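You operate a simulated robot arm through the tools that you are given. There is no shell and no other tool. Be economical: measure what you need, move in short steps, check, and stop when the job is done.

Carry out the task below with a simulated robot arm. There is one attempt and no reset: what you move stays moved.

Task
Fit the green filter, plug in, prime and switch on the pump.
Fine: filter clipped in before the plug and the three strokes of the yellow plunger; switch last.

It is judged by the outcome, as a careful person would: the job done as asked, and still so three seconds after it is handed in. It fails if anything else is knocked over, pushed out of place, dropped, spilled or broken.

Robot
A 7-joint arm with a two-finger parallel gripper, fixed in place. Base frame: the origin is at the foot of the arm, x ahead of it, y to its left, z up. Units: cm, degrees, N and s.
Its first joint turns from -166.0 to 166.0 degrees. Payload 4.4 kg.
The tool frame sits at the grasp point between the pads (the TCP): z along the fingers, y along the line on which they close. The tips reach 2.3 cm beyond it. The gripper opens to 9.4 cm. The fingers are 3.8 cm wide and 1 cm thick; the gripper's body (5.4 by 9.6 cm) begins 3.9 cm behind the TCP.
Orientation is that of the tool frame in the base frame, as a unit quaternion [w, x, y, z]. With the fingers straight down and closing along the base's y, the tool's x points along the base's -x, its y along +y and its z along -z.

Tools
- The arm moves only by the tool step_arm. Its argument "series" is one flat list of numbers, 7 for each row, row after row: the shift along the base's x, y, z in cm, then the turn, a rotation vector about the base's x, y, z in degrees, then the finger opening in cm, from 0 to 9.4. In form: [dx, dy, dz, wx, wy, wz, claw, dx, dy, dz, wx, wy, wz, claw, ...]. A call has 1 to 12 rows; each row is the pose to reach, as a shift and turn from the pose commanded when the call began. Each row takes 0.2 s and may step no farther than 5 cm and 8.6 degrees from the row before; otherwise, or with a gripper value out of range, the whole call is refused. A pose out of reach is approached as far as the arm can. The call stops where the force on the tool passes 90 N (or 10 N more than at its start, if that is more) or the arm is blocked; 0.2 s more then pass. The fingers move at their own pace (about 7.2 cm/s each) and stop on an object; they squeeze with about 34 N. The grip force told is the motor's: it shows also when the fingers shut on nothing. Time passes only in rows, and 0.2 s behind the last, so rows that repeat a pose let the fingers close. It gives the time, the measured TCP pose, the force on the tool (base axes), the opening and the grip force at its end, in the units of the frame above (readings bear some noise).
- Cameras (640 x 400 px; columns grow to the right, rows downward): "scene" is fixed at [21.82, 50.07, 147.15]; the picture's right is [-0.40, -0.92, 0.00], its down [-0.50, 0.22, -0.84] and it looks along [0.77, -0.34, -0.54] (base axes); focal length 374 px, centre (320, 200). "wrist" rides on the gripper at [8.6, 1.6, -7.5] in the tool frame; the picture's right is [-0.18, 0.98, 0.00], its down [-0.58, -0.11, -0.81] and it looks along [-0.79, -0.15, 0.59] (tool axes); focal length 243 px, centre (320, 200). There is no depth. A picture from a camera that has moved, and an enlarged one, comes with that camera's place and axes in the base frame and with its lens.
- camera(camera): a new picture of that camera. The clock stands still meanwhile.
- zoom(camera, box): a new picture of the part [left, top, right, bottom] of that camera's present view, enlarged. The clock stands still meanwhile.
- close_job(): hands the job in; it is judged then, once.

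Go step by step. Nothing tells you positions but the pictures and the camera data: compare them with the known pose of the tool, close in by small moves and look again before you grip or let go. The budget is 120 turns and 76 pictures, counting those below and the enlarged ones. Unless the task says otherwise, let go and move clear before handing in, and close with one line.

The tools are called as name(argument=value, ...) on one line, values as JSON. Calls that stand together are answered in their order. step_arm: Moves the arm, as the interface text tells. Its arguments: {"type":"object","properties":{"series":{"type":"array"}},"required":["series"]} The other tools are called the same way: camera (camera) takes a picture; zoom (camera, box) takes an enlarged picture of a part of a camera's view; close_job () hands the job in.

At the start:

```text
clock: 0.0
tcp_pos: [75.66, 41.58, 120.35]
orientation: [0.001, 0.0, 1.0, 0.0]
wrist_force: [0.2, 0.2, 0.4]
gripper_width: 9.4
grip_force: 0.1
```

scene: 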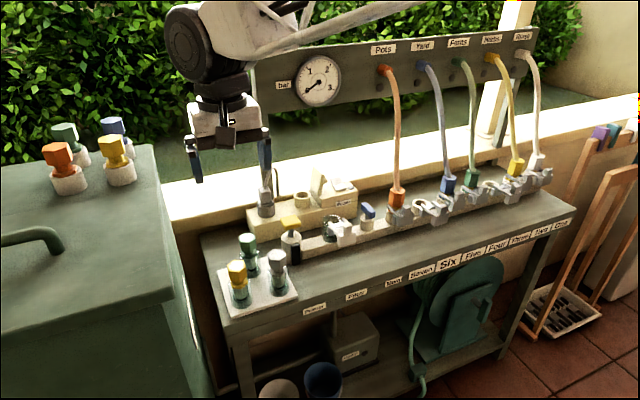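
wrist: 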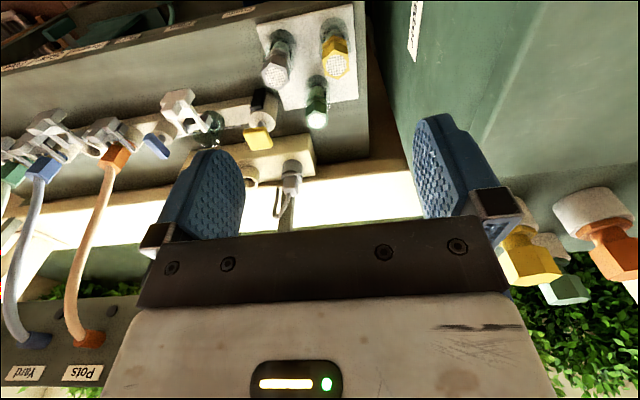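

I see a bench with a pump line, filters (green, yellow, grey) on a white tray at the near-left end, and a plug in the rear. I'll look closer first.

zoom(camera="scene", box=[200, 160, 400, 320])

zoom(camera="wrist", box=[140, 0, 380, 220])

zoom(camera="scene", box=[380, 140, 560, 290])

```text
2.50 times, centred on (300, 240) of scene
camera zoom: at [21.82, 50.07, 147.15], right [-0.4, -0.92, 0.0], down [-0.5, 0.22, -0.84], along [0.77, -0.34, -0.54], focal length 934 px, centre (370, 100)
```

zoom: 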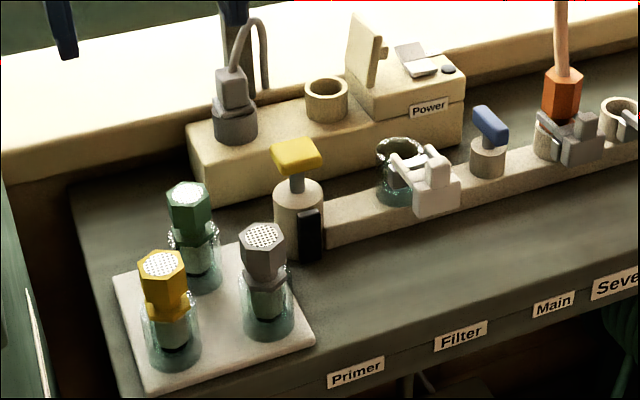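

```text
1.82 times, centred on (260, 110) of wrist
camera zoom: at [66.97, 43.43, 127.75], right [0.18, 0.98, 0.0], down [0.58, -0.11, 0.81], along [0.79, -0.15, -0.59], focal length 441 px, centre (429, 364)
```

zoom: 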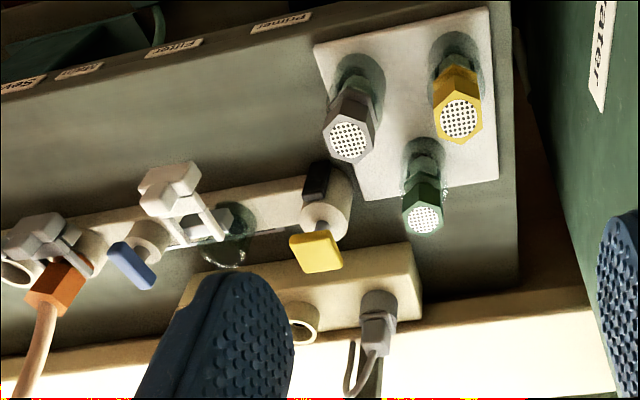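

```text
2.67 times, centred on (470, 215) of scene
camera zoom: at [21.82, 50.07, 147.15], right [-0.4, -0.92, 0.0], down [-0.5, 0.22, -0.84], along [0.77, -0.34, -0.54], focal length 996 px, centre (-80, 160)
```

zoom: 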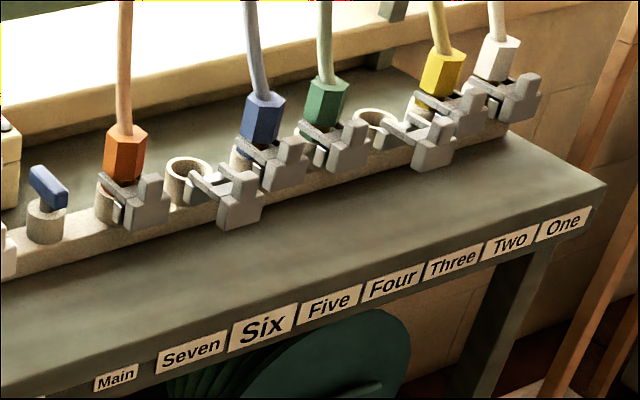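

The filters stand near x≈88, y≈38; the filter housing and power box lie to the right of them. I'll move the wrist camera over for a better look.

step_arm(series=[-2, -4, 0, 0, 0, 0, 9.4, -4, -8, -1, 0, 0, 0, 9.4, -6, -12, -1, 0, 0, 0, 9.4, -8, -16, -2, 0, 0, 0, 9.4, -9.6, -19.5, -2, 0, 0, 0, 9.4])

camera(camera="wrist")

zoom(camera="wrist", box=[240, 60, 480, 210])

zoom(camera="scene", box=[290, 160, 390, 250])

```text
clock: 1.2
tcp_pos: [65.96, 22.33, 118.42]
orientation: [0.0, -0.002, 1.0, 0.0]
wrist_force: [0.8, 0.2, 0.4]
gripper_width: 9.4
grip_force: 0.1
```

```text
70 pictures are left
camera wrist: at [57.33, 24.05, 125.86], right [0.18, 0.98, 0.0], down [0.58, -0.11, 0.81], along [0.79, -0.15, -0.59], focal length 243 px, centre (320, 200)
```

wrist: 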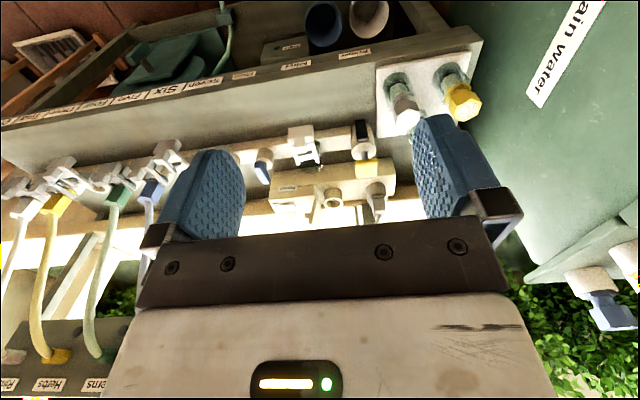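

```text
2.67 times, centred on (360, 135) of wrist
camera zoom: at [57.33, 24.05, 125.86], right [0.18, 0.98, 0.0], down [0.58, -0.11, 0.81], along [0.79, -0.15, -0.59], focal length 647 px, centre (213, 373)
```

zoom: 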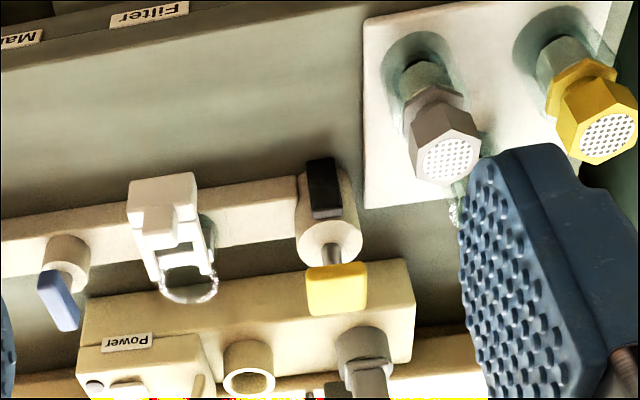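

```text
4.44 times, centred on (340, 205) of scene
camera zoom: at [21.82, 50.07, 147.15], right [-0.4, -0.92, 0.0], down [-0.5, 0.22, -0.84], along [0.77, -0.34, -0.54], focal length 1661 px, centre (231, 178)
```

zoom: 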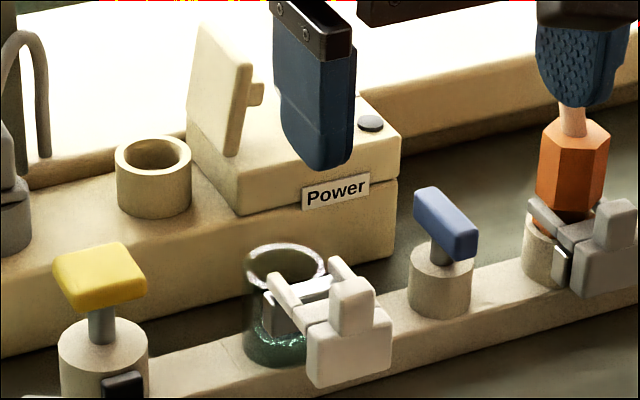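

I need to understand the clip mechanism, so I'll compare the filter clip with the hose clips and move to see the power box.

zoom(camera="scene", box=[380, 160, 480, 230])

zoom(camera="wrist", box=[0, 110, 200, 230])

step_arm(series=[3, -2, -1, 0, 0, 0, 9.4, 7, -3, -3, 0, 0, 0, 9.4, 10, -3, -6, 0, 0, 0, 9.4])

camera(camera="wrist")

```text
5.71 times, centred on (430, 195) of scene
camera zoom: at [21.82, 50.07, 147.15], right [-0.4, -0.92, 0.0], down [-0.5, 0.22, -0.84], along [0.77, -0.34, -0.54], focal length 2135 px, centre (-309, 229)
```

zoom: 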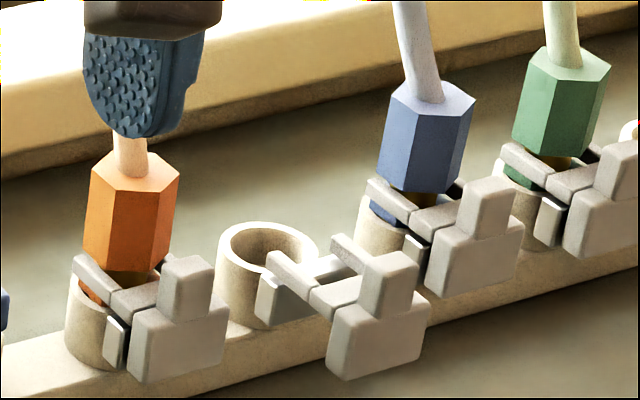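

```text
3.20 times, centred on (100, 170) of wrist
camera zoom: at [57.33, 24.05, 125.86], right [0.18, 0.98, 0.0], down [0.58, -0.11, 0.81], along [0.79, -0.15, -0.59], focal length 776 px, centre (1024, 296)
```

zoom: 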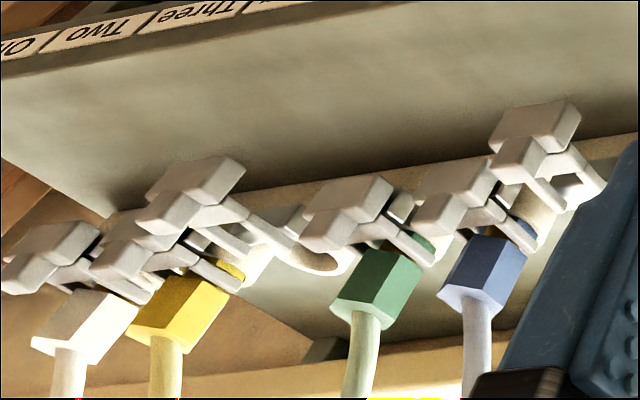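

```text
clock: 2.0
tcp_pos: [75.93, 19.74, 112.26]
orientation: [0.001, 0.0, 1.0, 0.0]
wrist_force: [0.3, 0.0, 0.8]
gripper_width: 9.41
grip_force: 0.1
```

```text
65 pictures are left
camera wrist: at [67.38, 21.47, 119.66], right [0.18, 0.98, 0.0], down [0.58, -0.11, 0.81], along [0.79, -0.15, -0.59], focal length 243 px, centre (320, 200)
```

wrist: 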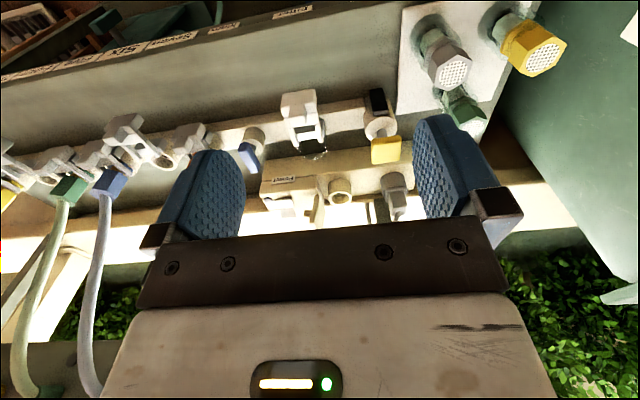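

The clips are sliding forks: pushed in (+x) they lock; the filter's fork is currently out. Zooming for measurement.

zoom(camera="wrist", box=[240, 80, 420, 230])

zoom(camera="wrist", box=[400, 0, 580, 120])

zoom(camera="scene", box=[215, 180, 315, 320])

zoom(camera="scene", box=[250, 160, 380, 250])

```text
2.67 times, centred on (330, 155) of wrist
camera zoom: at [67.38, 21.47, 119.66], right [0.18, 0.98, 0.0], down [0.58, -0.11, 0.81], along [0.79, -0.15, -0.59], focal length 647 px, centre (293, 320)
```

zoom: 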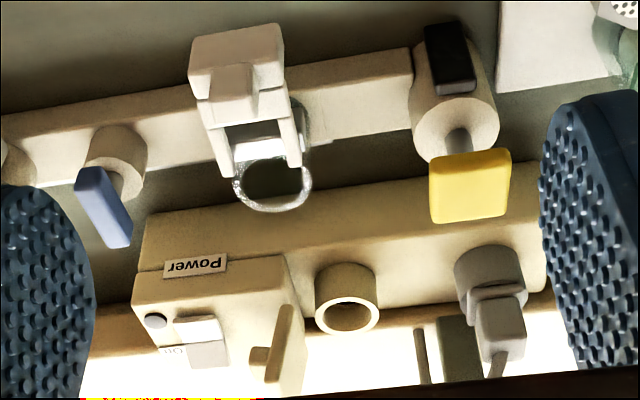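

```text
3.33 times, centred on (490, 60) of wrist
camera zoom: at [67.38, 21.47, 119.66], right [0.18, 0.98, 0.0], down [0.58, -0.11, 0.81], along [0.79, -0.15, -0.59], focal length 809 px, centre (-247, 667)
```

zoom: 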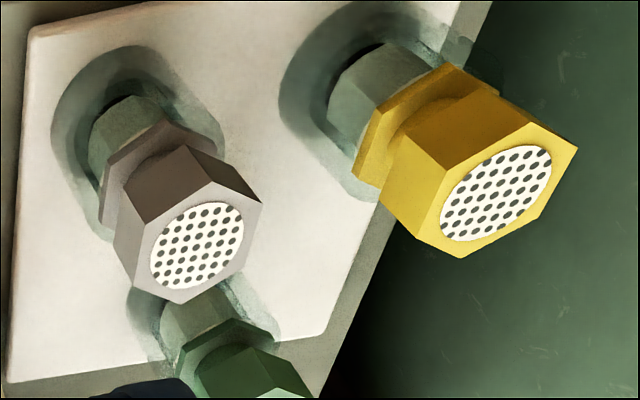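

```text
2.86 times, centred on (265, 250) of scene
camera zoom: at [21.82, 50.07, 147.15], right [-0.4, -0.92, 0.0], down [-0.5, 0.22, -0.84], along [0.77, -0.34, -0.54], focal length 1068 px, centre (477, 57)
```

zoom: 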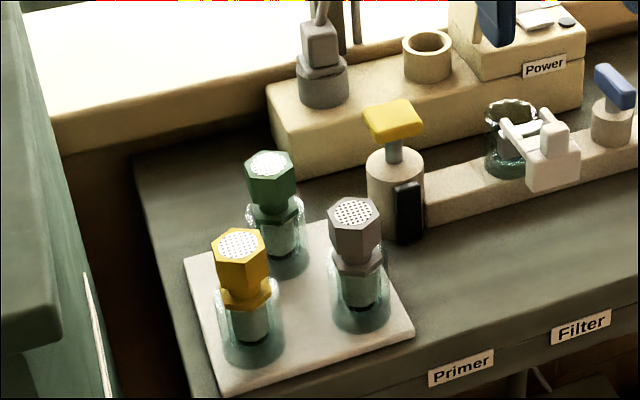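

```text
4.44 times, centred on (315, 205) of scene
camera zoom: at [21.82, 50.07, 147.15], right [-0.4, -0.92, 0.0], down [-0.5, 0.22, -0.84], along [0.77, -0.34, -0.54], focal length 1661 px, centre (342, 178)
```

zoom: 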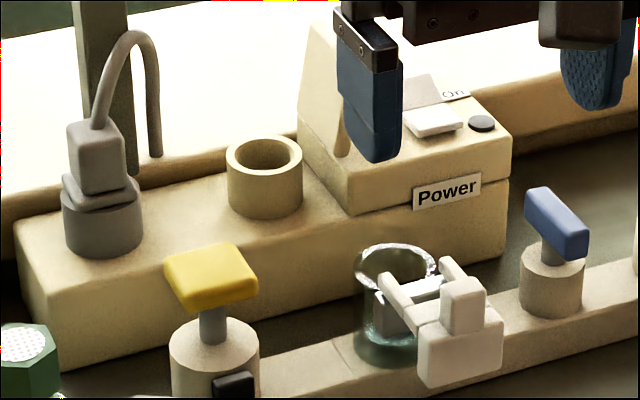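

The filter cup rim is at about (93.8, 15, 89.4) and the green filter top at about (89.3, 38.3, 94). I'll go closer to the green filter and check its hex orientation.

step_arm(series=[1.2, 3.7, -1.5, 0, 0, 0, 9.4, 2.4, 7.4, -3, 0, 0, 0, 9.4, 3.6, 11.1, -5, 0, 0, 0, 9.4, 4.8, 14.8, -6.5, 0, 0, 0, 9.4, 6, 18.3, -8.3, 0, 0, 0, 9.4])

zoom(camera="wrist", box=[200, 50, 440, 220])

zoom(camera="scene", box=[205, 170, 325, 300])

```text
clock: 3.2
tcp_pos: [81.7, 37.51, 104.09]
orientation: [0.001, 0.001, 1.0, -0.001]
wrist_force: [-0.5, 0.9, 0.4]
gripper_width: 9.39
grip_force: 0.1
```

```text
2.35 times, centred on (320, 135) of wrist
camera zoom: at [73.12, 39.26, 111.54], right [0.18, 0.98, 0.0], down [0.58, -0.11, 0.81], along [0.79, -0.15, -0.59], focal length 571 px, centre (320, 353)
```

zoom: 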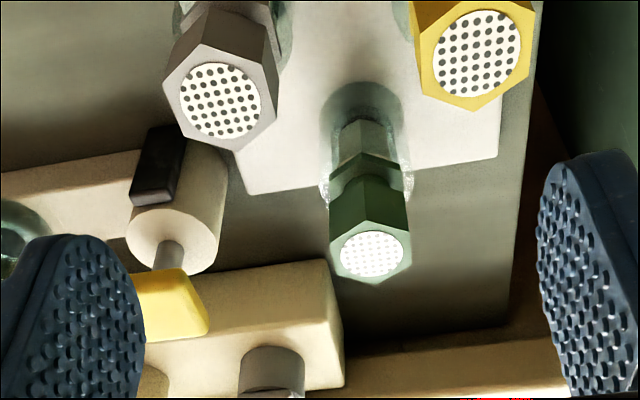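

```text
3.08 times, centred on (265, 235) of scene
camera zoom: at [21.82, 50.07, 147.15], right [-0.4, -0.92, 0.0], down [-0.5, 0.22, -0.84], along [0.77, -0.34, -0.54], focal length 1150 px, centre (489, 92)
```

zoom: 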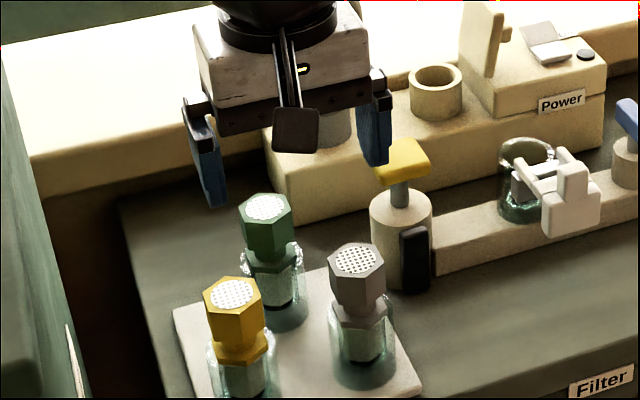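

The hex flats face ±y, so my finger direction fits. I'll hover just above the green filter to align.

step_arm(series=[4, 0.3, -2, 0, 0, 0, 9.4, 8.3, 0.5, -5.5, 0, 0, 0, 9.4])

camera(camera="wrist")

zoom(camera="scene", box=[205, 150, 325, 280])

```text
refused: row 2 steps farther than a row can; nothing moved
```

```text
58 pictures are left
camera wrist: at [73.12, 39.26, 111.54], right [0.18, 0.98, 0.0], down [0.58, -0.11, 0.81], along [0.79, -0.15, -0.59], focal length 243 px, centre (320, 200)
```

wrist: 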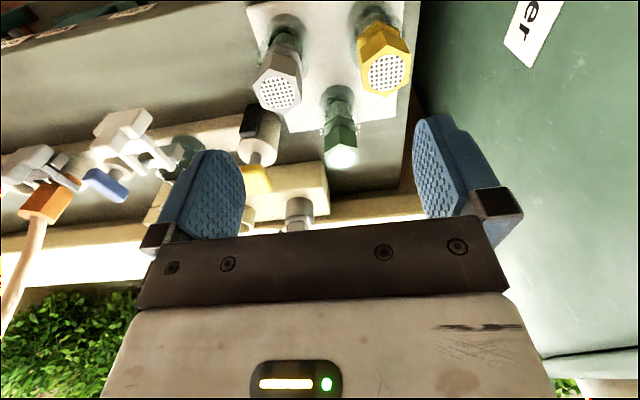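

```text
3.08 times, centred on (265, 215) of scene
camera zoom: at [21.82, 50.07, 147.15], right [-0.4, -0.92, 0.0], down [-0.5, 0.22, -0.84], along [0.77, -0.34, -0.54], focal length 1150 px, centre (489, 154)
```

zoom: 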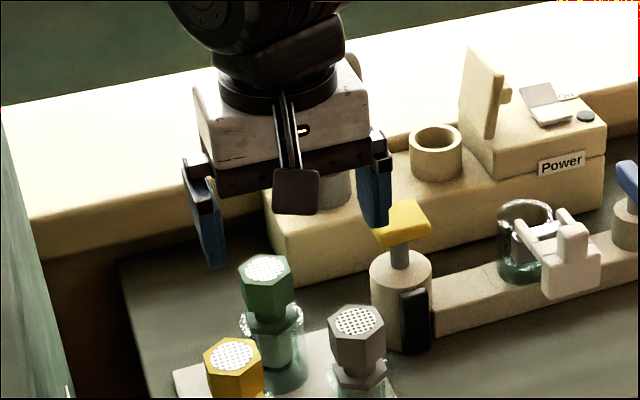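

The step was too long; repeating it in smaller rows.

step_arm(series=[3, 0.3, -1.5, 0, 0, 0, 9.4, 6, 0.4, -3.5, 0, 0, 0, 9.4, 8.5, 0.5, -5.5, 0, 0, 0, 9.4])

camera(camera="wrist")

zoom(camera="scene", box=[205, 150, 325, 280])

```text
clock: 4.0
tcp_pos: [90.3, 37.95, 98.41]
orientation: [0.001, 0.0, 1.0, 0.0]
wrist_force: [0.0, -0.2, 0.4]
gripper_width: 9.41
grip_force: 0.1
```

```text
56 pictures are left
camera wrist: at [81.77, 39.75, 105.93], right [0.18, 0.98, 0.0], down [0.58, -0.11, 0.81], along [0.79, -0.15, -0.59], focal length 243 px, centre (320, 200)
```

wrist: 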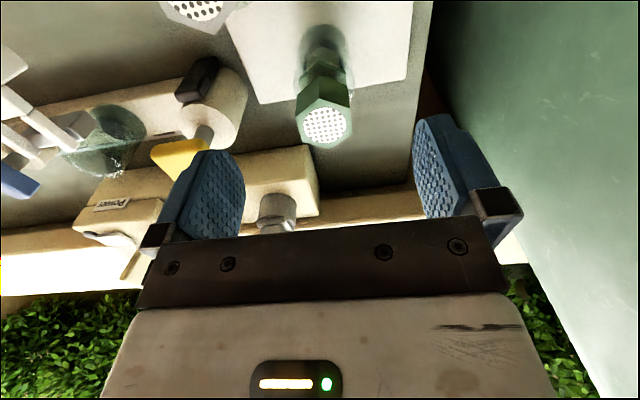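

```text
3.08 times, centred on (265, 215) of scene
camera zoom: at [21.82, 50.07, 147.15], right [-0.4, -0.92, 0.0], down [-0.5, 0.22, -0.84], along [0.77, -0.34, -0.54], focal length 1150 px, centre (489, 154)
```

zoom: 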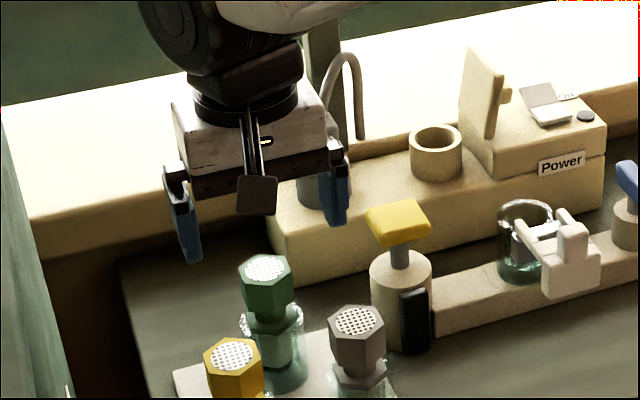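

The green filter top is at about (91.1, 38.15, 93.0). I'll lower over its head and grip.

step_arm(series=[0.8, 0.2, 0, 0, 0, 0, 7.5, 0.8, 0.2, -3, 0, 0, 0, 7.5, 0.8, 0.2, -5.9, 0, 0, 0, 7.5])

camera(camera="wrist")

zoom(camera="scene", box=[205, 150, 325, 280])

```text
clock: 4.8
tcp_pos: [90.94, 38.22, 92.98]
orientation: [0.001, 0.001, 1.0, 0.0]
wrist_force: [-0.8, 0.4, 0.8]
gripper_width: 7.49
grip_force: 0.1
```

```text
54 pictures are left
camera wrist: at [82.43, 40.03, 100.37], right [0.18, 0.98, 0.0], down [0.58, -0.11, 0.81], along [0.79, -0.15, -0.59], focal length 243 px, centre (320, 200)
```

wrist: 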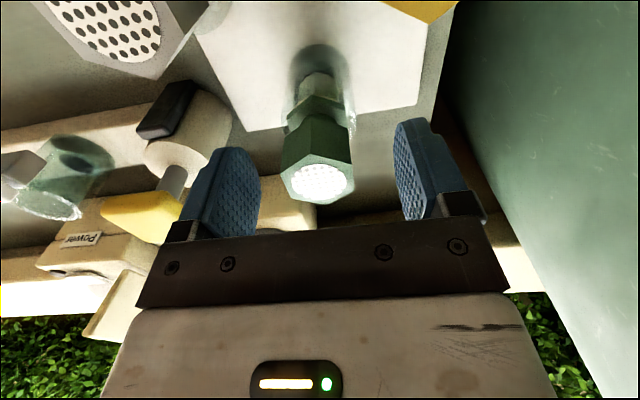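

```text
3.08 times, centred on (265, 215) of scene
camera zoom: at [21.82, 50.07, 147.15], right [-0.4, -0.92, 0.0], down [-0.5, 0.22, -0.84], along [0.77, -0.34, -0.54], focal length 1150 px, centre (489, 154)
```

zoom: 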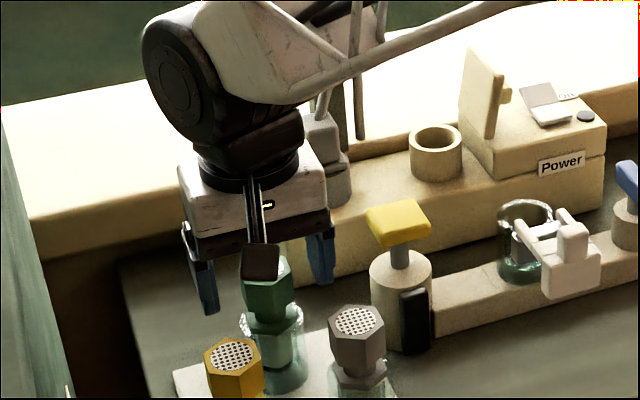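

The filter's top is centred at the TCP. I'll settle slightly lower, grip, and lift a little.

step_arm(series=[0, 0, -0.2, 0, 0, 0, 7.5, 0, 0, -0.2, 0, 0, 0, 3, 0, 0, -0.2, 0, 0, 0, 2.5, 0, 0, -0.2, 0, 0, 0, 2.5, 0, 0, -0.2, 0, 0, 0, 2.5])

camera(camera="wrist")

```text
clock: 6.0
tcp_pos: [91.16, 38.27, 92.64]
orientation: [0.0, 0.0, 1.0, 0.0]
wrist_force: [-1.5, -0.7, 1.4]
gripper_width: 3.63
grip_force: 34.0
```

```text
52 pictures are left
camera wrist: at [82.56, 39.99, 100.1], right [0.18, 0.98, 0.0], down [0.58, -0.11, 0.81], along [0.79, -0.15, -0.59], focal length 243 px, centre (320, 200)
```

wrist: 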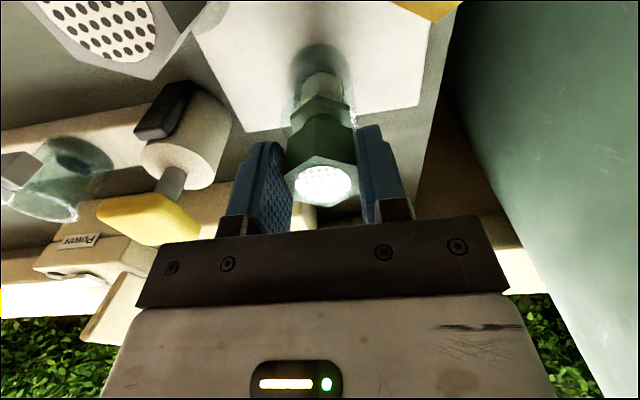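

Gripped at 3.6 cm. Lifting straight up.

step_arm(series=[0, 0, 1.5, 0, 0, 0, 2.5, 0, 0, 4, 0, 0, 0, 2.5, 0, 0, 7, 0, 0, 0, 2.5, 0, 0, 10.5, 0, 0, 0, 2.5, 0, 0, 14, 0, 0, 0, 2.5])

zoom(camera="scene", box=[205, 110, 385, 290])

```text
clock: 7.2
tcp_pos: [91.31, 38.2, 106.46]
orientation: [-0.001, 0.0, 1.0, 0.0]
wrist_force: [0.2, -0.7, -0.8]
gripper_width: 3.65
grip_force: 34.0
```

```text
2.22 times, centred on (295, 200) of scene
camera zoom: at [21.82, 50.07, 147.15], right [-0.4, -0.92, 0.0], down [-0.5, 0.22, -0.84], along [0.77, -0.34, -0.54], focal length 830 px, centre (376, 200)
```

zoom: 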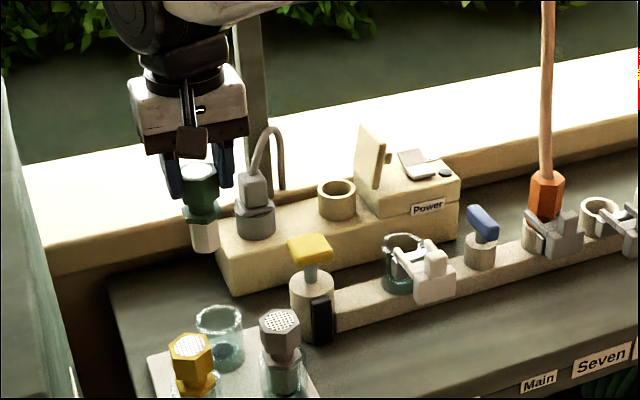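

The filter is out. Its bottom hangs about 9 cm below the TCP, clear of everything; I'll carry it over the housing.

step_arm(series=[0.5, -4.6, 0, 0, 0, 0, 2.5, 1, -9.2, 0, 0, 0, 0, 2.5, 1.5, -13.8, 0, 0, 0, 0, 2.5, 2, -18.4, 0, 0, 0, 0, 2.5, 2.5, -23.2, 0, 0, 0, 0, 2.5, 2.5, -23.2, -2, 0, 0, 0, 2.5])

camera(camera="wrist")

zoom(camera="scene", box=[270, 120, 410, 260])

```text
clock: 8.6
tcp_pos: [93.67, 15.04, 104.51]
orientation: [0.001, 0.0, 1.0, 0.0]
wrist_force: [-0.4, 0.1, -1.0]
gripper_width: 3.65
grip_force: 34.4
```

```text
50 pictures are left
camera wrist: at [85.09, 16.81, 111.92], right [0.18, 0.98, 0.0], down [0.58, -0.11, 0.81], along [0.79, -0.15, -0.59], focal length 243 px, centre (320, 200)
```

wrist: 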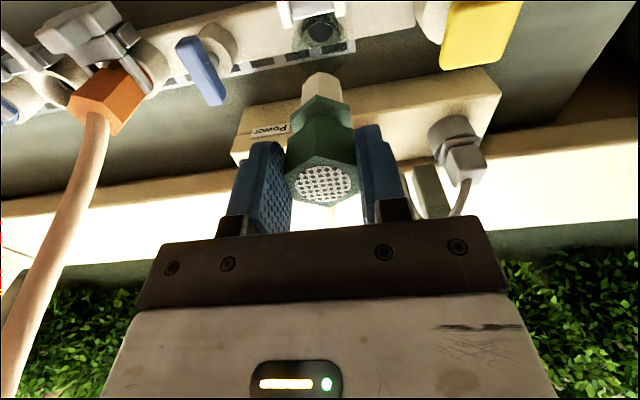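

```text
2.86 times, centred on (340, 190) of scene
camera zoom: at [21.82, 50.07, 147.15], right [-0.4, -0.92, 0.0], down [-0.5, 0.22, -0.84], along [0.77, -0.34, -0.54], focal length 1068 px, centre (263, 229)
```

zoom: 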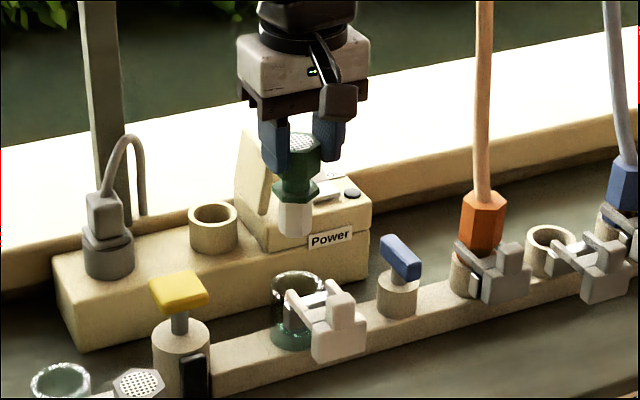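

The alignment looks good in the scene view; checking the rim under the filter in the wrist view.

zoom(camera="wrist", box=[260, 0, 380, 110])

zoom(camera="scene", box=[310, 190, 370, 240])

```text
3.64 times, centred on (320, 55) of wrist
camera zoom: at [85.09, 16.81, 111.92], right [0.18, 0.98, 0.0], down [0.58, -0.11, 0.81], along [0.79, -0.15, -0.59], focal length 882 px, centre (320, 727)
```

zoom: 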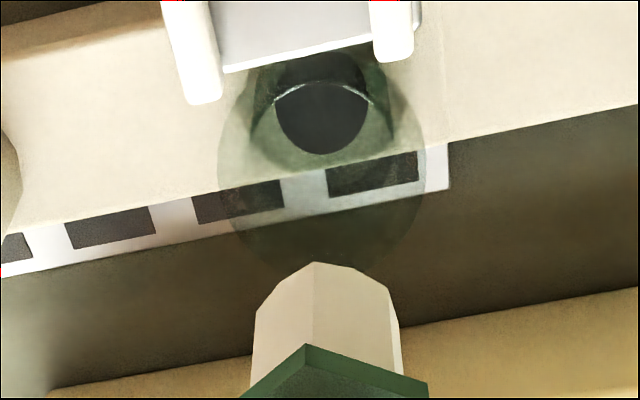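

```text
8.00 times, centred on (340, 215) of scene
camera zoom: at [21.82, 50.07, 147.15], right [-0.4, -0.92, 0.0], down [-0.5, 0.22, -0.84], along [0.77, -0.34, -0.54], focal length 2989 px, centre (160, 80)
```

zoom: 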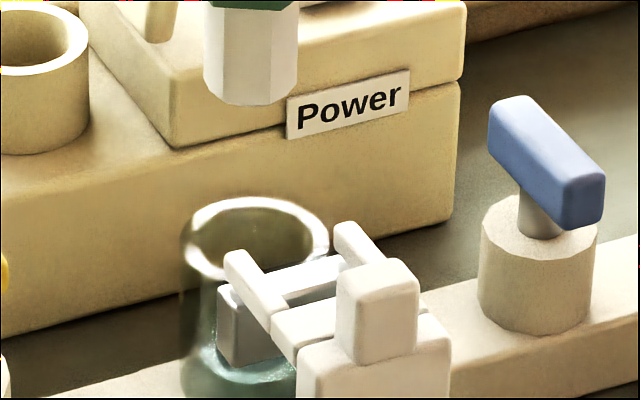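

The rim centre is about (93.9, 15.3). I'll correct slightly and lower until just above seating.

step_arm(series=[0.2, 0.27, 0, 0, 0, 0, 2.5, 0.2, 0.27, -2, 0, 0, 0, 2.5, 0.2, 0.27, -4.5, 0, 0, 0, 2.5, 0.2, 0.27, -4.5, 0, 0, 0, 2.5])

camera(camera="wrist")

zoom(camera="scene", box=[300, 160, 380, 240])

```text
clock: 9.6
tcp_pos: [94.16, 15.15, 99.86]
orientation: [0.001, -0.001, 1.0, 0.0]
wrist_force: [0.2, -0.4, -0.5]
gripper_width: 3.63
grip_force: 34.3
```

```text
46 pictures are left
camera wrist: at [85.52, 16.89, 107.22], right [0.18, 0.98, 0.0], down [0.58, -0.11, 0.81], along [0.79, -0.15, -0.59], focal length 243 px, centre (320, 200)
```

wrist: 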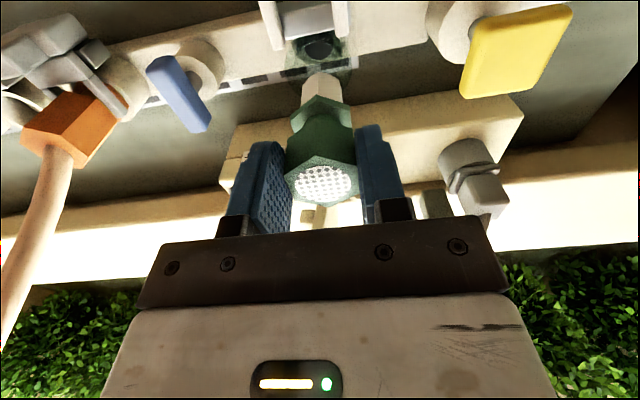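

```text
5.00 times, centred on (340, 200) of scene
camera zoom: at [21.82, 50.07, 147.15], right [-0.4, -0.92, 0.0], down [-0.5, 0.22, -0.84], along [0.77, -0.34, -0.54], focal length 1868 px, centre (220, 200)
```

zoom: 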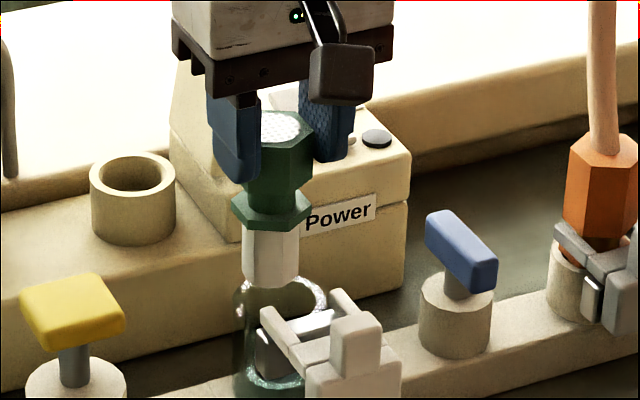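

The filter sits slightly off in the grip, so relative alignment counts. Zooming in on the wrist view to compare the cartridge and rim directly.

zoom(camera="wrist", box=[260, 0, 380, 110])

```text
3.64 times, centred on (320, 55) of wrist
camera zoom: at [85.52, 16.89, 107.22], right [0.18, 0.98, 0.0], down [0.58, -0.11, 0.81], along [0.79, -0.15, -0.59], focal length 882 px, centre (320, 727)
```

zoom: 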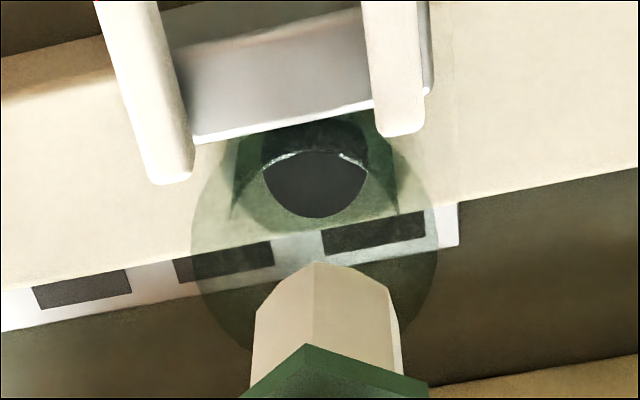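

The cartridge is about 0.3 cm too far in +y and a bit in +x. I'll correct and lower into the cup part way.

step_arm(series=[-0.25, -0.32, 0, 0, 0, 0, 2.5, -0.25, -0.32, -1.5, 0, 0, 0, 2.5, -0.25, -0.32, -3, 0, 0, 0, 2.5, -0.25, -0.32, -4.2, 0, 0, 0, 2.5, -0.25, -0.32, -4.2, 0, 0, 0, 2.5])

zoom(camera="wrist", box=[240, 0, 400, 140])

zoom(camera="scene", box=[300, 170, 380, 240])

```text
clock: 10.8
tcp_pos: [93.58, 14.95, 95.56]
orientation: [0.0, 0.0, 1.0, 0.0]
wrist_force: [-0.8, 0.4, -0.4]
gripper_width: 3.62
grip_force: 34.0
```

```text
2.86 times, centred on (320, 70) of wrist
camera zoom: at [85.1, 16.77, 103.02], right [0.18, 0.98, 0.0], down [0.58, -0.11, 0.81], along [0.79, -0.15, -0.59], focal length 693 px, centre (320, 571)
```

zoom: 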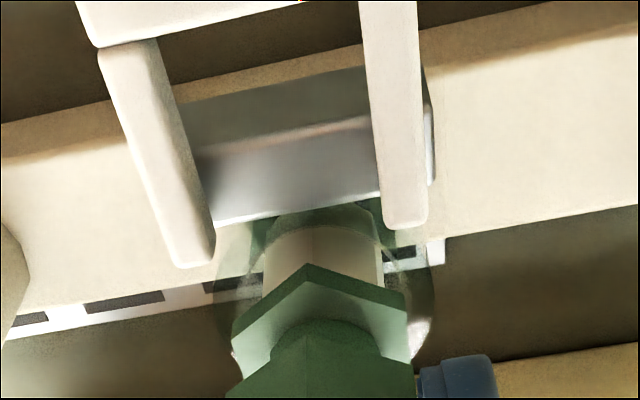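

```text
5.71 times, centred on (340, 205) of scene
camera zoom: at [21.82, 50.07, 147.15], right [-0.4, -0.92, 0.0], down [-0.5, 0.22, -0.84], along [0.77, -0.34, -0.54], focal length 2135 px, centre (206, 171)
```

zoom: 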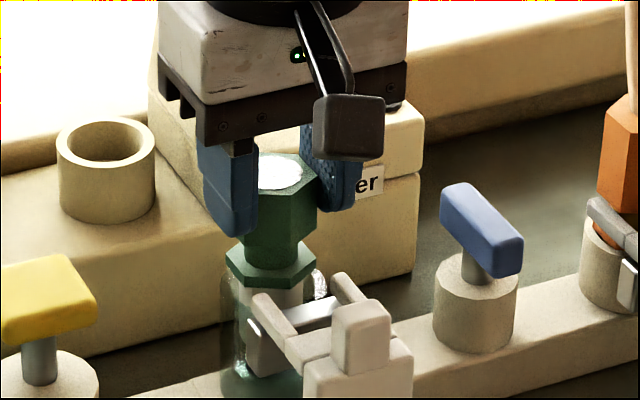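

The cartridge is in the cup and centred. Continuing down gently.

step_arm(series=[0, 0, -0.7, 0, 0, 0, 2.5, 0, 0, -1.4, 0, 0, 0, 2.5, 0, 0, -1.8, 0, 0, 0, 2.5, 0, 0, -1.8, 0, 0, 0, 2.5])

zoom(camera="scene", box=[300, 170, 380, 240])

```text
clock: 11.8
tcp_pos: [93.63, 14.9, 94.7]
orientation: [0.005, -0.001, 1.0, 0.001]
wrist_force: [-21.0, 3.2, 18.2]
gripper_width: 3.62
grip_force: 34.2
stopped in row 4: the force on the tool passed its limit (the readings are from after the stop); the commanded pose is now the measured one
```

```text
5.71 times, centred on (340, 205) of scene
camera zoom: at [21.82, 50.07, 147.15], right [-0.4, -0.92, 0.0], down [-0.5, 0.22, -0.84], along [0.77, -0.34, -0.54], focal length 2135 px, centre (206, 171)
```

zoom: 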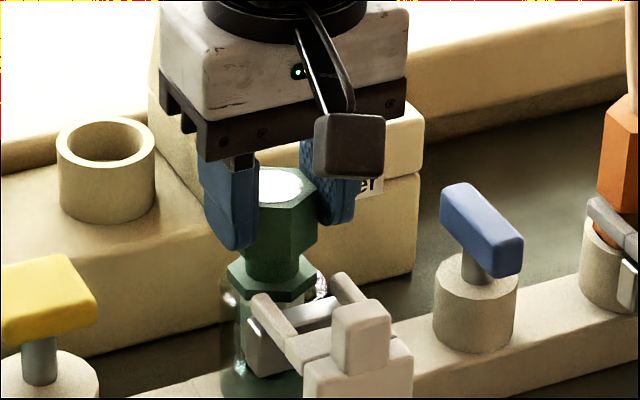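

Contact came a little early with a sideways force. I'll look before continuing.

zoom(camera="wrist", box=[240, 20, 400, 160])

zoom(camera="scene", box=[315, 195, 365, 240])

```text
2.86 times, centred on (320, 90) of wrist
camera zoom: at [85.17, 16.67, 102.12], right [0.18, 0.98, 0.0], down [0.57, -0.11, 0.81], along [0.8, -0.15, -0.59], focal length 693 px, centre (320, 514)
```

zoom: 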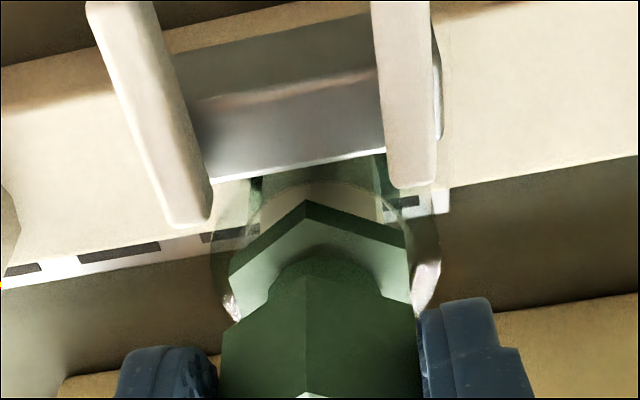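

```text
8.89 times, centred on (340, 218) of scene
camera zoom: at [21.82, 50.07, 147.15], right [-0.4, -0.92, 0.0], down [-0.5, 0.22, -0.84], along [0.77, -0.34, -0.54], focal length 3321 px, centre (142, 44)
```

zoom: 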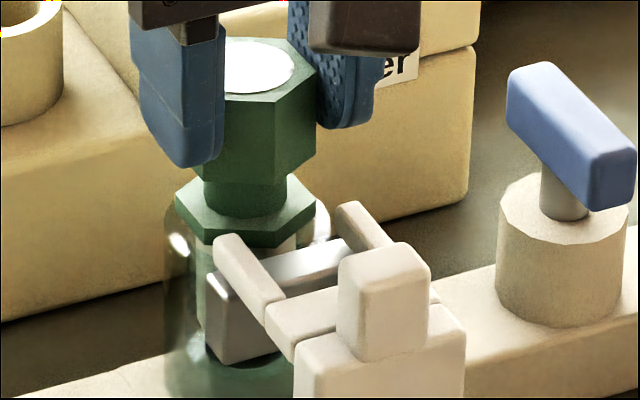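

It seems to catch on something at one side. I'll relieve upward, shift slightly in +x (the rim centre seems a bit further away), and re-try gently.

step_arm(series=[0, 0, 0.6, 0, 0, 0, 2.5, 0, 0, 0.6, 0, 0, 0, 2.5])

zoom(camera="wrist", box=[240, 20, 400, 160])

```text
clock: 12.4
tcp_pos: [93.9, 15.0, 95.18]
orientation: [0.003, -0.001, 1.0, 0.0]
wrist_force: [-10.7, 4.4, -3.9]
gripper_width: 3.63
grip_force: 34.2
```

```text
2.86 times, centred on (320, 90) of wrist
camera zoom: at [85.23, 16.71, 102.45], right [0.18, 0.98, 0.0], down [0.58, -0.11, 0.81], along [0.8, -0.15, -0.59], focal length 693 px, centre (320, 514)
```

zoom: 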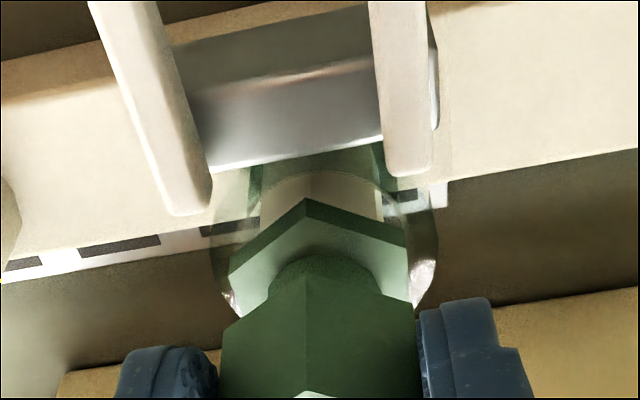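

There's residual −x force: the cartridge leans on the far (+x) wall. I'll shift −x slightly and undo the small tilt.

step_arm(series=[-0.2, 0.05, 0.3, 0, 0.5, 0, 2.5, -0.4, 0.1, 0.3, 0, 0.6, 0, 2.5, -0.4, 0.1, 0.3, 0, 0.6, 0, 2.5])

```text
clock: 13.2
tcp_pos: [93.55, 15.06, 95.56]
orientation: [-0.001, 0.0, 1.0, 0.001]
wrist_force: [-0.2, 0.5, -0.9]
gripper_width: 3.65
grip_force: 34.0
```

Free again. Lowering in small steps with a touch more −x.

step_arm(series=[-0.2, 0, -0.3, 0, 0, 0, 2.5, -0.2, 0, -0.6, 0, 0, 0, 2.5, -0.2, 0, -0.9, 0, 0, 0, 2.5, -0.2, 0, -1.0, 0, 0, 0, 2.5])

zoom(camera="scene", box=[315, 195, 365, 240])

```text
clock: 14.2
tcp_pos: [93.36, 15.08, 94.67]
orientation: [0.0, 0.0, 1.0, 0.0]
wrist_force: [-5.7, -6.4, 29.7]
gripper_width: 3.64
grip_force: 34.0
```

```text
8.89 times, centred on (340, 218) of scene
camera zoom: at [21.82, 50.07, 147.15], right [-0.4, -0.92, 0.0], down [-0.5, 0.22, -0.84], along [0.77, -0.34, -0.54], focal length 3321 px, centre (142, 44)
```

zoom: 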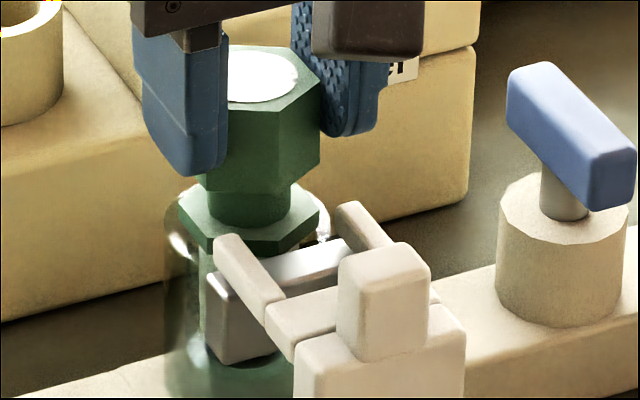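

It rests at the same height again, apparently ~0.4 cm short of full seating. I'll lift a bit and probe sideways to find the centre of the cup.

step_arm(series=[0, 0, 0.6, 0, 0, 0, 2.5, 0.3, 0, 0.6, 0, 0, 0, 2.5, 0.6, 0, 0.6, 0, 0, 0, 2.5, 0.6, 0, 0.6, 0, 0, 0, 2.5])

step_arm(series=[0.15, 0, 0, 0, 0, 0, 2.5, 0.3, 0, 0, 0, 0, 0, 2.5, 0.3, 0, 0, 0, 0, 0, 2.5])

```text
clock: 15.2
tcp_pos: [93.71, 14.97, 94.9]
orientation: [-0.003, -0.001, 1.0, 0.001]
wrist_force: [-14.2, 2.8, -3.2]
gripper_width: 3.65
grip_force: 33.7
```

```text
clock: 16.0
tcp_pos: [94.12, 14.97, 95.1]
orientation: [-0.001, -0.001, 1.0, 0.0]
wrist_force: [-19.0, 11.0, 0.0]
gripper_width: 3.64
grip_force: 33.7
```

The wall on the +x side is confirmed. Now probing the −x side.

step_arm(series=[-0.3, 0, 0, 0, 0, 0, 2.5, -0.6, 0, 0, 0, 0, 0, 2.5, -0.9, 0, 0, 0, 0, 0, 2.5, -0.9, 0, 0, 0, 0, 0, 2.5])

step_arm(series=[-0.2, 0, 0, 0, 0, 0, 2.5, -0.4, 0, 0, 0, 0, 0, 2.5, -0.4, 0, 0, 0, 0, 0, 2.5])

step_arm(series=[-0.2, 0, 0, 0, 0, 0, 2.5, -0.4, 0, 0, 0, 0, 0, 2.5, -0.4, 0, 0, 0, 0, 0, 2.5])

```text
clock: 17.0
tcp_pos: [93.32, 14.95, 95.13]
orientation: [-0.001, -0.001, 1.0, 0.001]
wrist_force: [14.0, 4.4, 4.1]
gripper_width: 3.64
grip_force: 33.8
```

```text
clock: 17.8
tcp_pos: [92.89, 15.03, 95.04]
orientation: [-0.001, -0.002, 1.0, 0.001]
wrist_force: [19.6, -2.2, 1.0]
gripper_width: 3.61
grip_force: 33.9
```

```text
clock: 18.6
tcp_pos: [92.51, 15.17, 95.17]
orientation: [-0.001, -0.001, 1.0, 0.0]
wrist_force: [17.5, 0.3, 7.1]
gripper_width: 3.62
grip_force: 34.0
```

The cartridge tip is already in a snug seat centred near x≈93.5. I'll return there and look.

step_arm(series=[0.3, 0, 0, 0, 0, 0, 2.5, 0.6, 0, 0, 0, 0, 0, 2.5, 0.95, 0, 0, 0, 0, 0, 2.5, 0.95, 0, 0, 0, 0, 0, 2.5])

camera(camera="wrist")

zoom(camera="scene", box=[315, 185, 365, 235])

```text
clock: 19.6
tcp_pos: [93.25, 15.01, 95.13]
orientation: [-0.002, -0.001, 1.0, 0.001]
wrist_force: [-11.4, -1.9, -4.0]
gripper_width: 3.64
grip_force: 32.9
```

```text
36 pictures are left
camera wrist: at [84.77, 16.78, 102.61], right [0.18, 0.98, 0.0], down [0.58, -0.11, 0.8], along [0.79, -0.15, -0.59], focal length 243 px, centre (320, 200)
```

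wrist: 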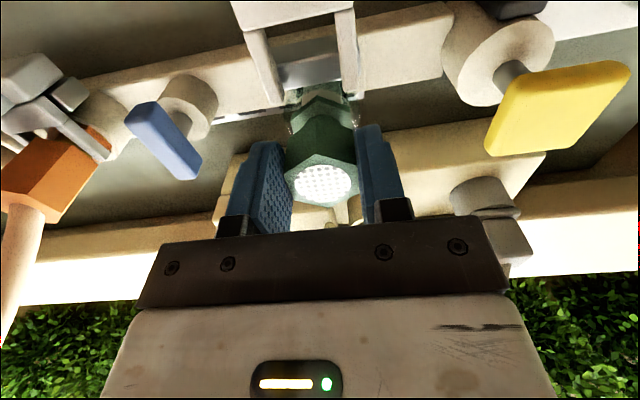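

```text
8.00 times, centred on (340, 210) of scene
camera zoom: at [21.82, 50.07, 147.15], right [-0.4, -0.92, 0.0], down [-0.5, 0.22, -0.84], along [0.77, -0.34, -0.54], focal length 2989 px, centre (160, 120)
```

zoom: 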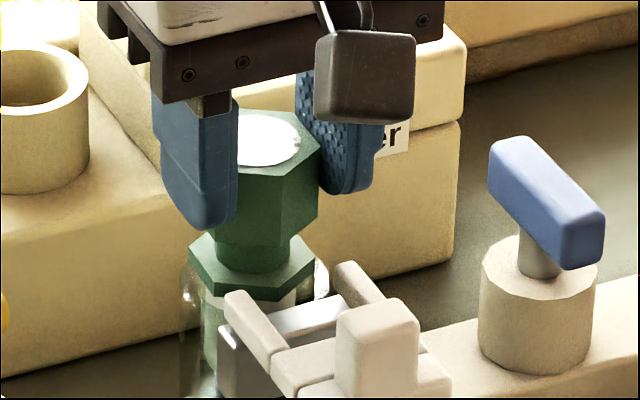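

The filter hasn't shifted in the grip and is deep in the cup. I'll release it so it centres itself, rise, and look at how it sits.

step_arm(series=[0, 0, 0, 0, 0, 0, 5, 0, 0, 0, 0, 0, 0, 6, 0, 0, 2.5, 0, 0, 0, 6, 0, 0, 5, 0, 0, 0, 6, -2, 0, 7, 0, 0, 0, 6])

zoom(camera="wrist", box=[220, 20, 420, 180])

zoom(camera="scene", box=[310, 180, 370, 240])

```text
clock: 20.8
tcp_pos: [91.17, 14.85, 102.06]
orientation: [-0.002, -0.001, 1.0, 0.001]
wrist_force: [0.6, -0.9, -0.2]
gripper_width: 6.0
grip_force: 0.1
```

```text
2.50 times, centred on (320, 100) of wrist
camera zoom: at [82.62, 16.7, 109.54], right [0.18, 0.98, 0.0], down [0.58, -0.11, 0.8], along [0.79, -0.15, -0.59], focal length 606 px, centre (320, 450)
```

zoom: 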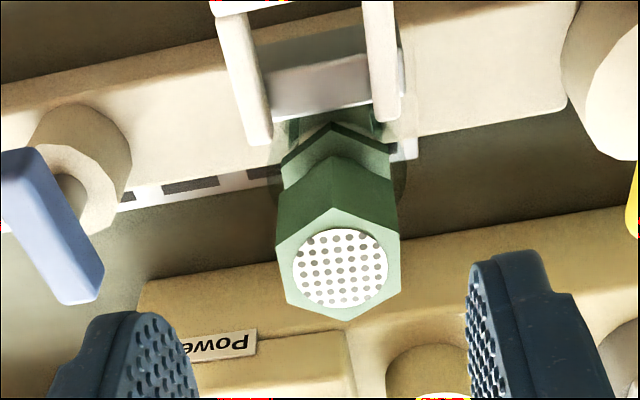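

```text
6.67 times, centred on (340, 210) of scene
camera zoom: at [21.82, 50.07, 147.15], right [-0.4, -0.92, 0.0], down [-0.5, 0.22, -0.84], along [0.77, -0.34, -0.54], focal length 2491 px, centre (187, 133)
```

zoom: 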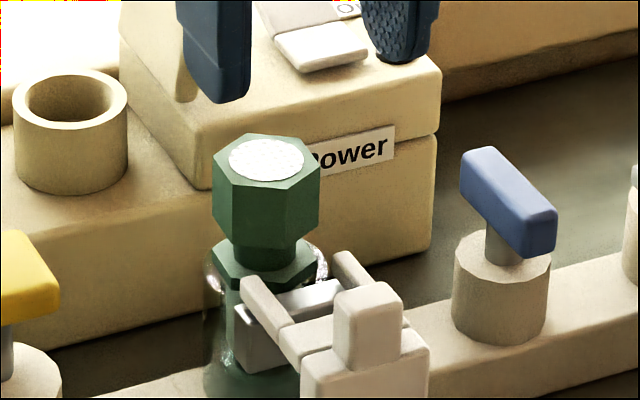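

The filter stands upright in the cup with its top at about z 94.6. I'll press it down gently with closed fingertips to make sure it is fully seated.

step_arm(series=[1.2, 0.1, 0, 0, 0, 0, 3, 2.5, 0.2, 0, 0, 0, 0, 0, 2.5, 0.2, -2, 0, 0, 0, 0, 2.5, 0.2, -4, 0, 0, 0, 0, 2.5, 0.2, -4.8, 0, 0, 0, 0])

step_arm(series=[0, 0, -0.2, 0, 0, 0, 0, 0, 0, -0.4, 0, 0, 0, 0, 0, 0, -0.6, 0, 0, 0, 0, 0, 0, -0.8, 0, 0, 0, 0])

```text
clock: 22.0
tcp_pos: [93.71, 15.29, 97.2]
orientation: [-0.001, -0.001, 1.0, 0.001]
wrist_force: [-0.8, 0.3, -0.2]
gripper_width: 0.01
grip_force: 34.2
```

```text
clock: 23.0
tcp_pos: [93.83, 15.25, 96.61]
orientation: [-0.002, -0.002, 1.0, 0.002]
wrist_force: [-0.5, -0.1, -0.1]
gripper_width: 0.01
grip_force: 34.1
```

step_arm(series=[0, 0, -0.2, 0, 0, 0, 0, 0, 0, -0.4, 0, 0, 0, 0, 0, 0, -0.6, 0, 0, 0, 0, 0, 0, -0.8, 0, 0, 0, 0])

```text
clock: 24.0
tcp_pos: [94.03, 15.19, 96.38]
orientation: [0.002, -0.001, 1.0, 0.003]
wrist_force: [-22.0, 2.7, 77.2]
gripper_width: 0.0
grip_force: 33.8
```

Contact with 77 N now. Backing off and looking.

step_arm(series=[0, 0, 2, 0, 0, 0, 0, -2, 0, 5, 0, 0, 0, 0, -5, 0, 7, 0, 0, 0, 0])

zoom(camera="scene", box=[310, 180, 370, 240])

zoom(camera="wrist", box=[240, 0, 440, 150])

```text
clock: 24.8
tcp_pos: [88.65, 14.83, 102.17]
orientation: [-0.003, -0.001, 1.0, 0.001]
wrist_force: [-0.2, -0.3, 0.0]
gripper_width: 0.0
grip_force: 34.1
```

```text
6.67 times, centred on (340, 210) of scene
camera zoom: at [21.82, 50.07, 147.15], right [-0.4, -0.92, 0.0], down [-0.5, 0.22, -0.84], along [0.77, -0.34, -0.54], focal length 2491 px, centre (187, 133)
```

zoom: 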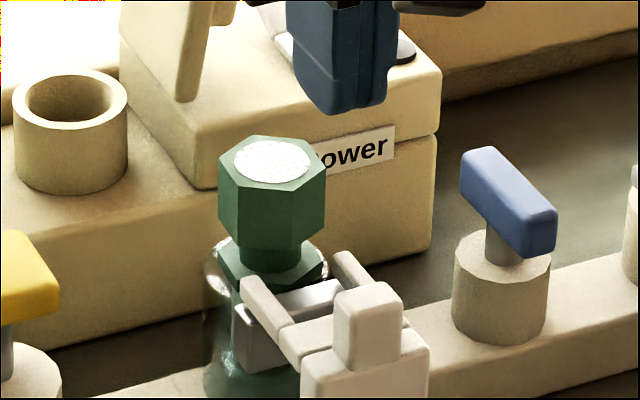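

```text
2.67 times, centred on (340, 75) of wrist
camera zoom: at [80.13, 16.63, 109.72], right [0.18, 0.98, 0.0], down [0.59, -0.11, 0.8], along [0.79, -0.15, -0.6], focal length 647 px, centre (267, 533)
```

zoom: 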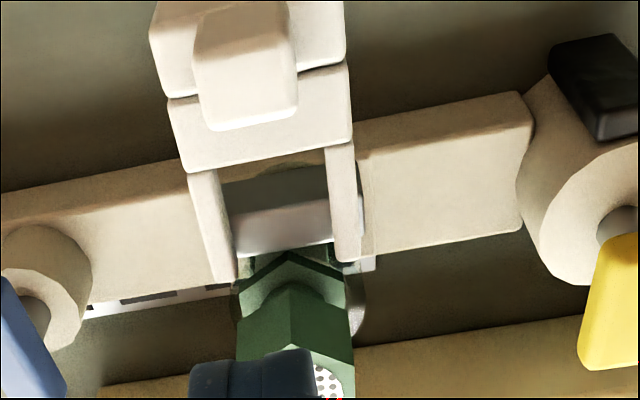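

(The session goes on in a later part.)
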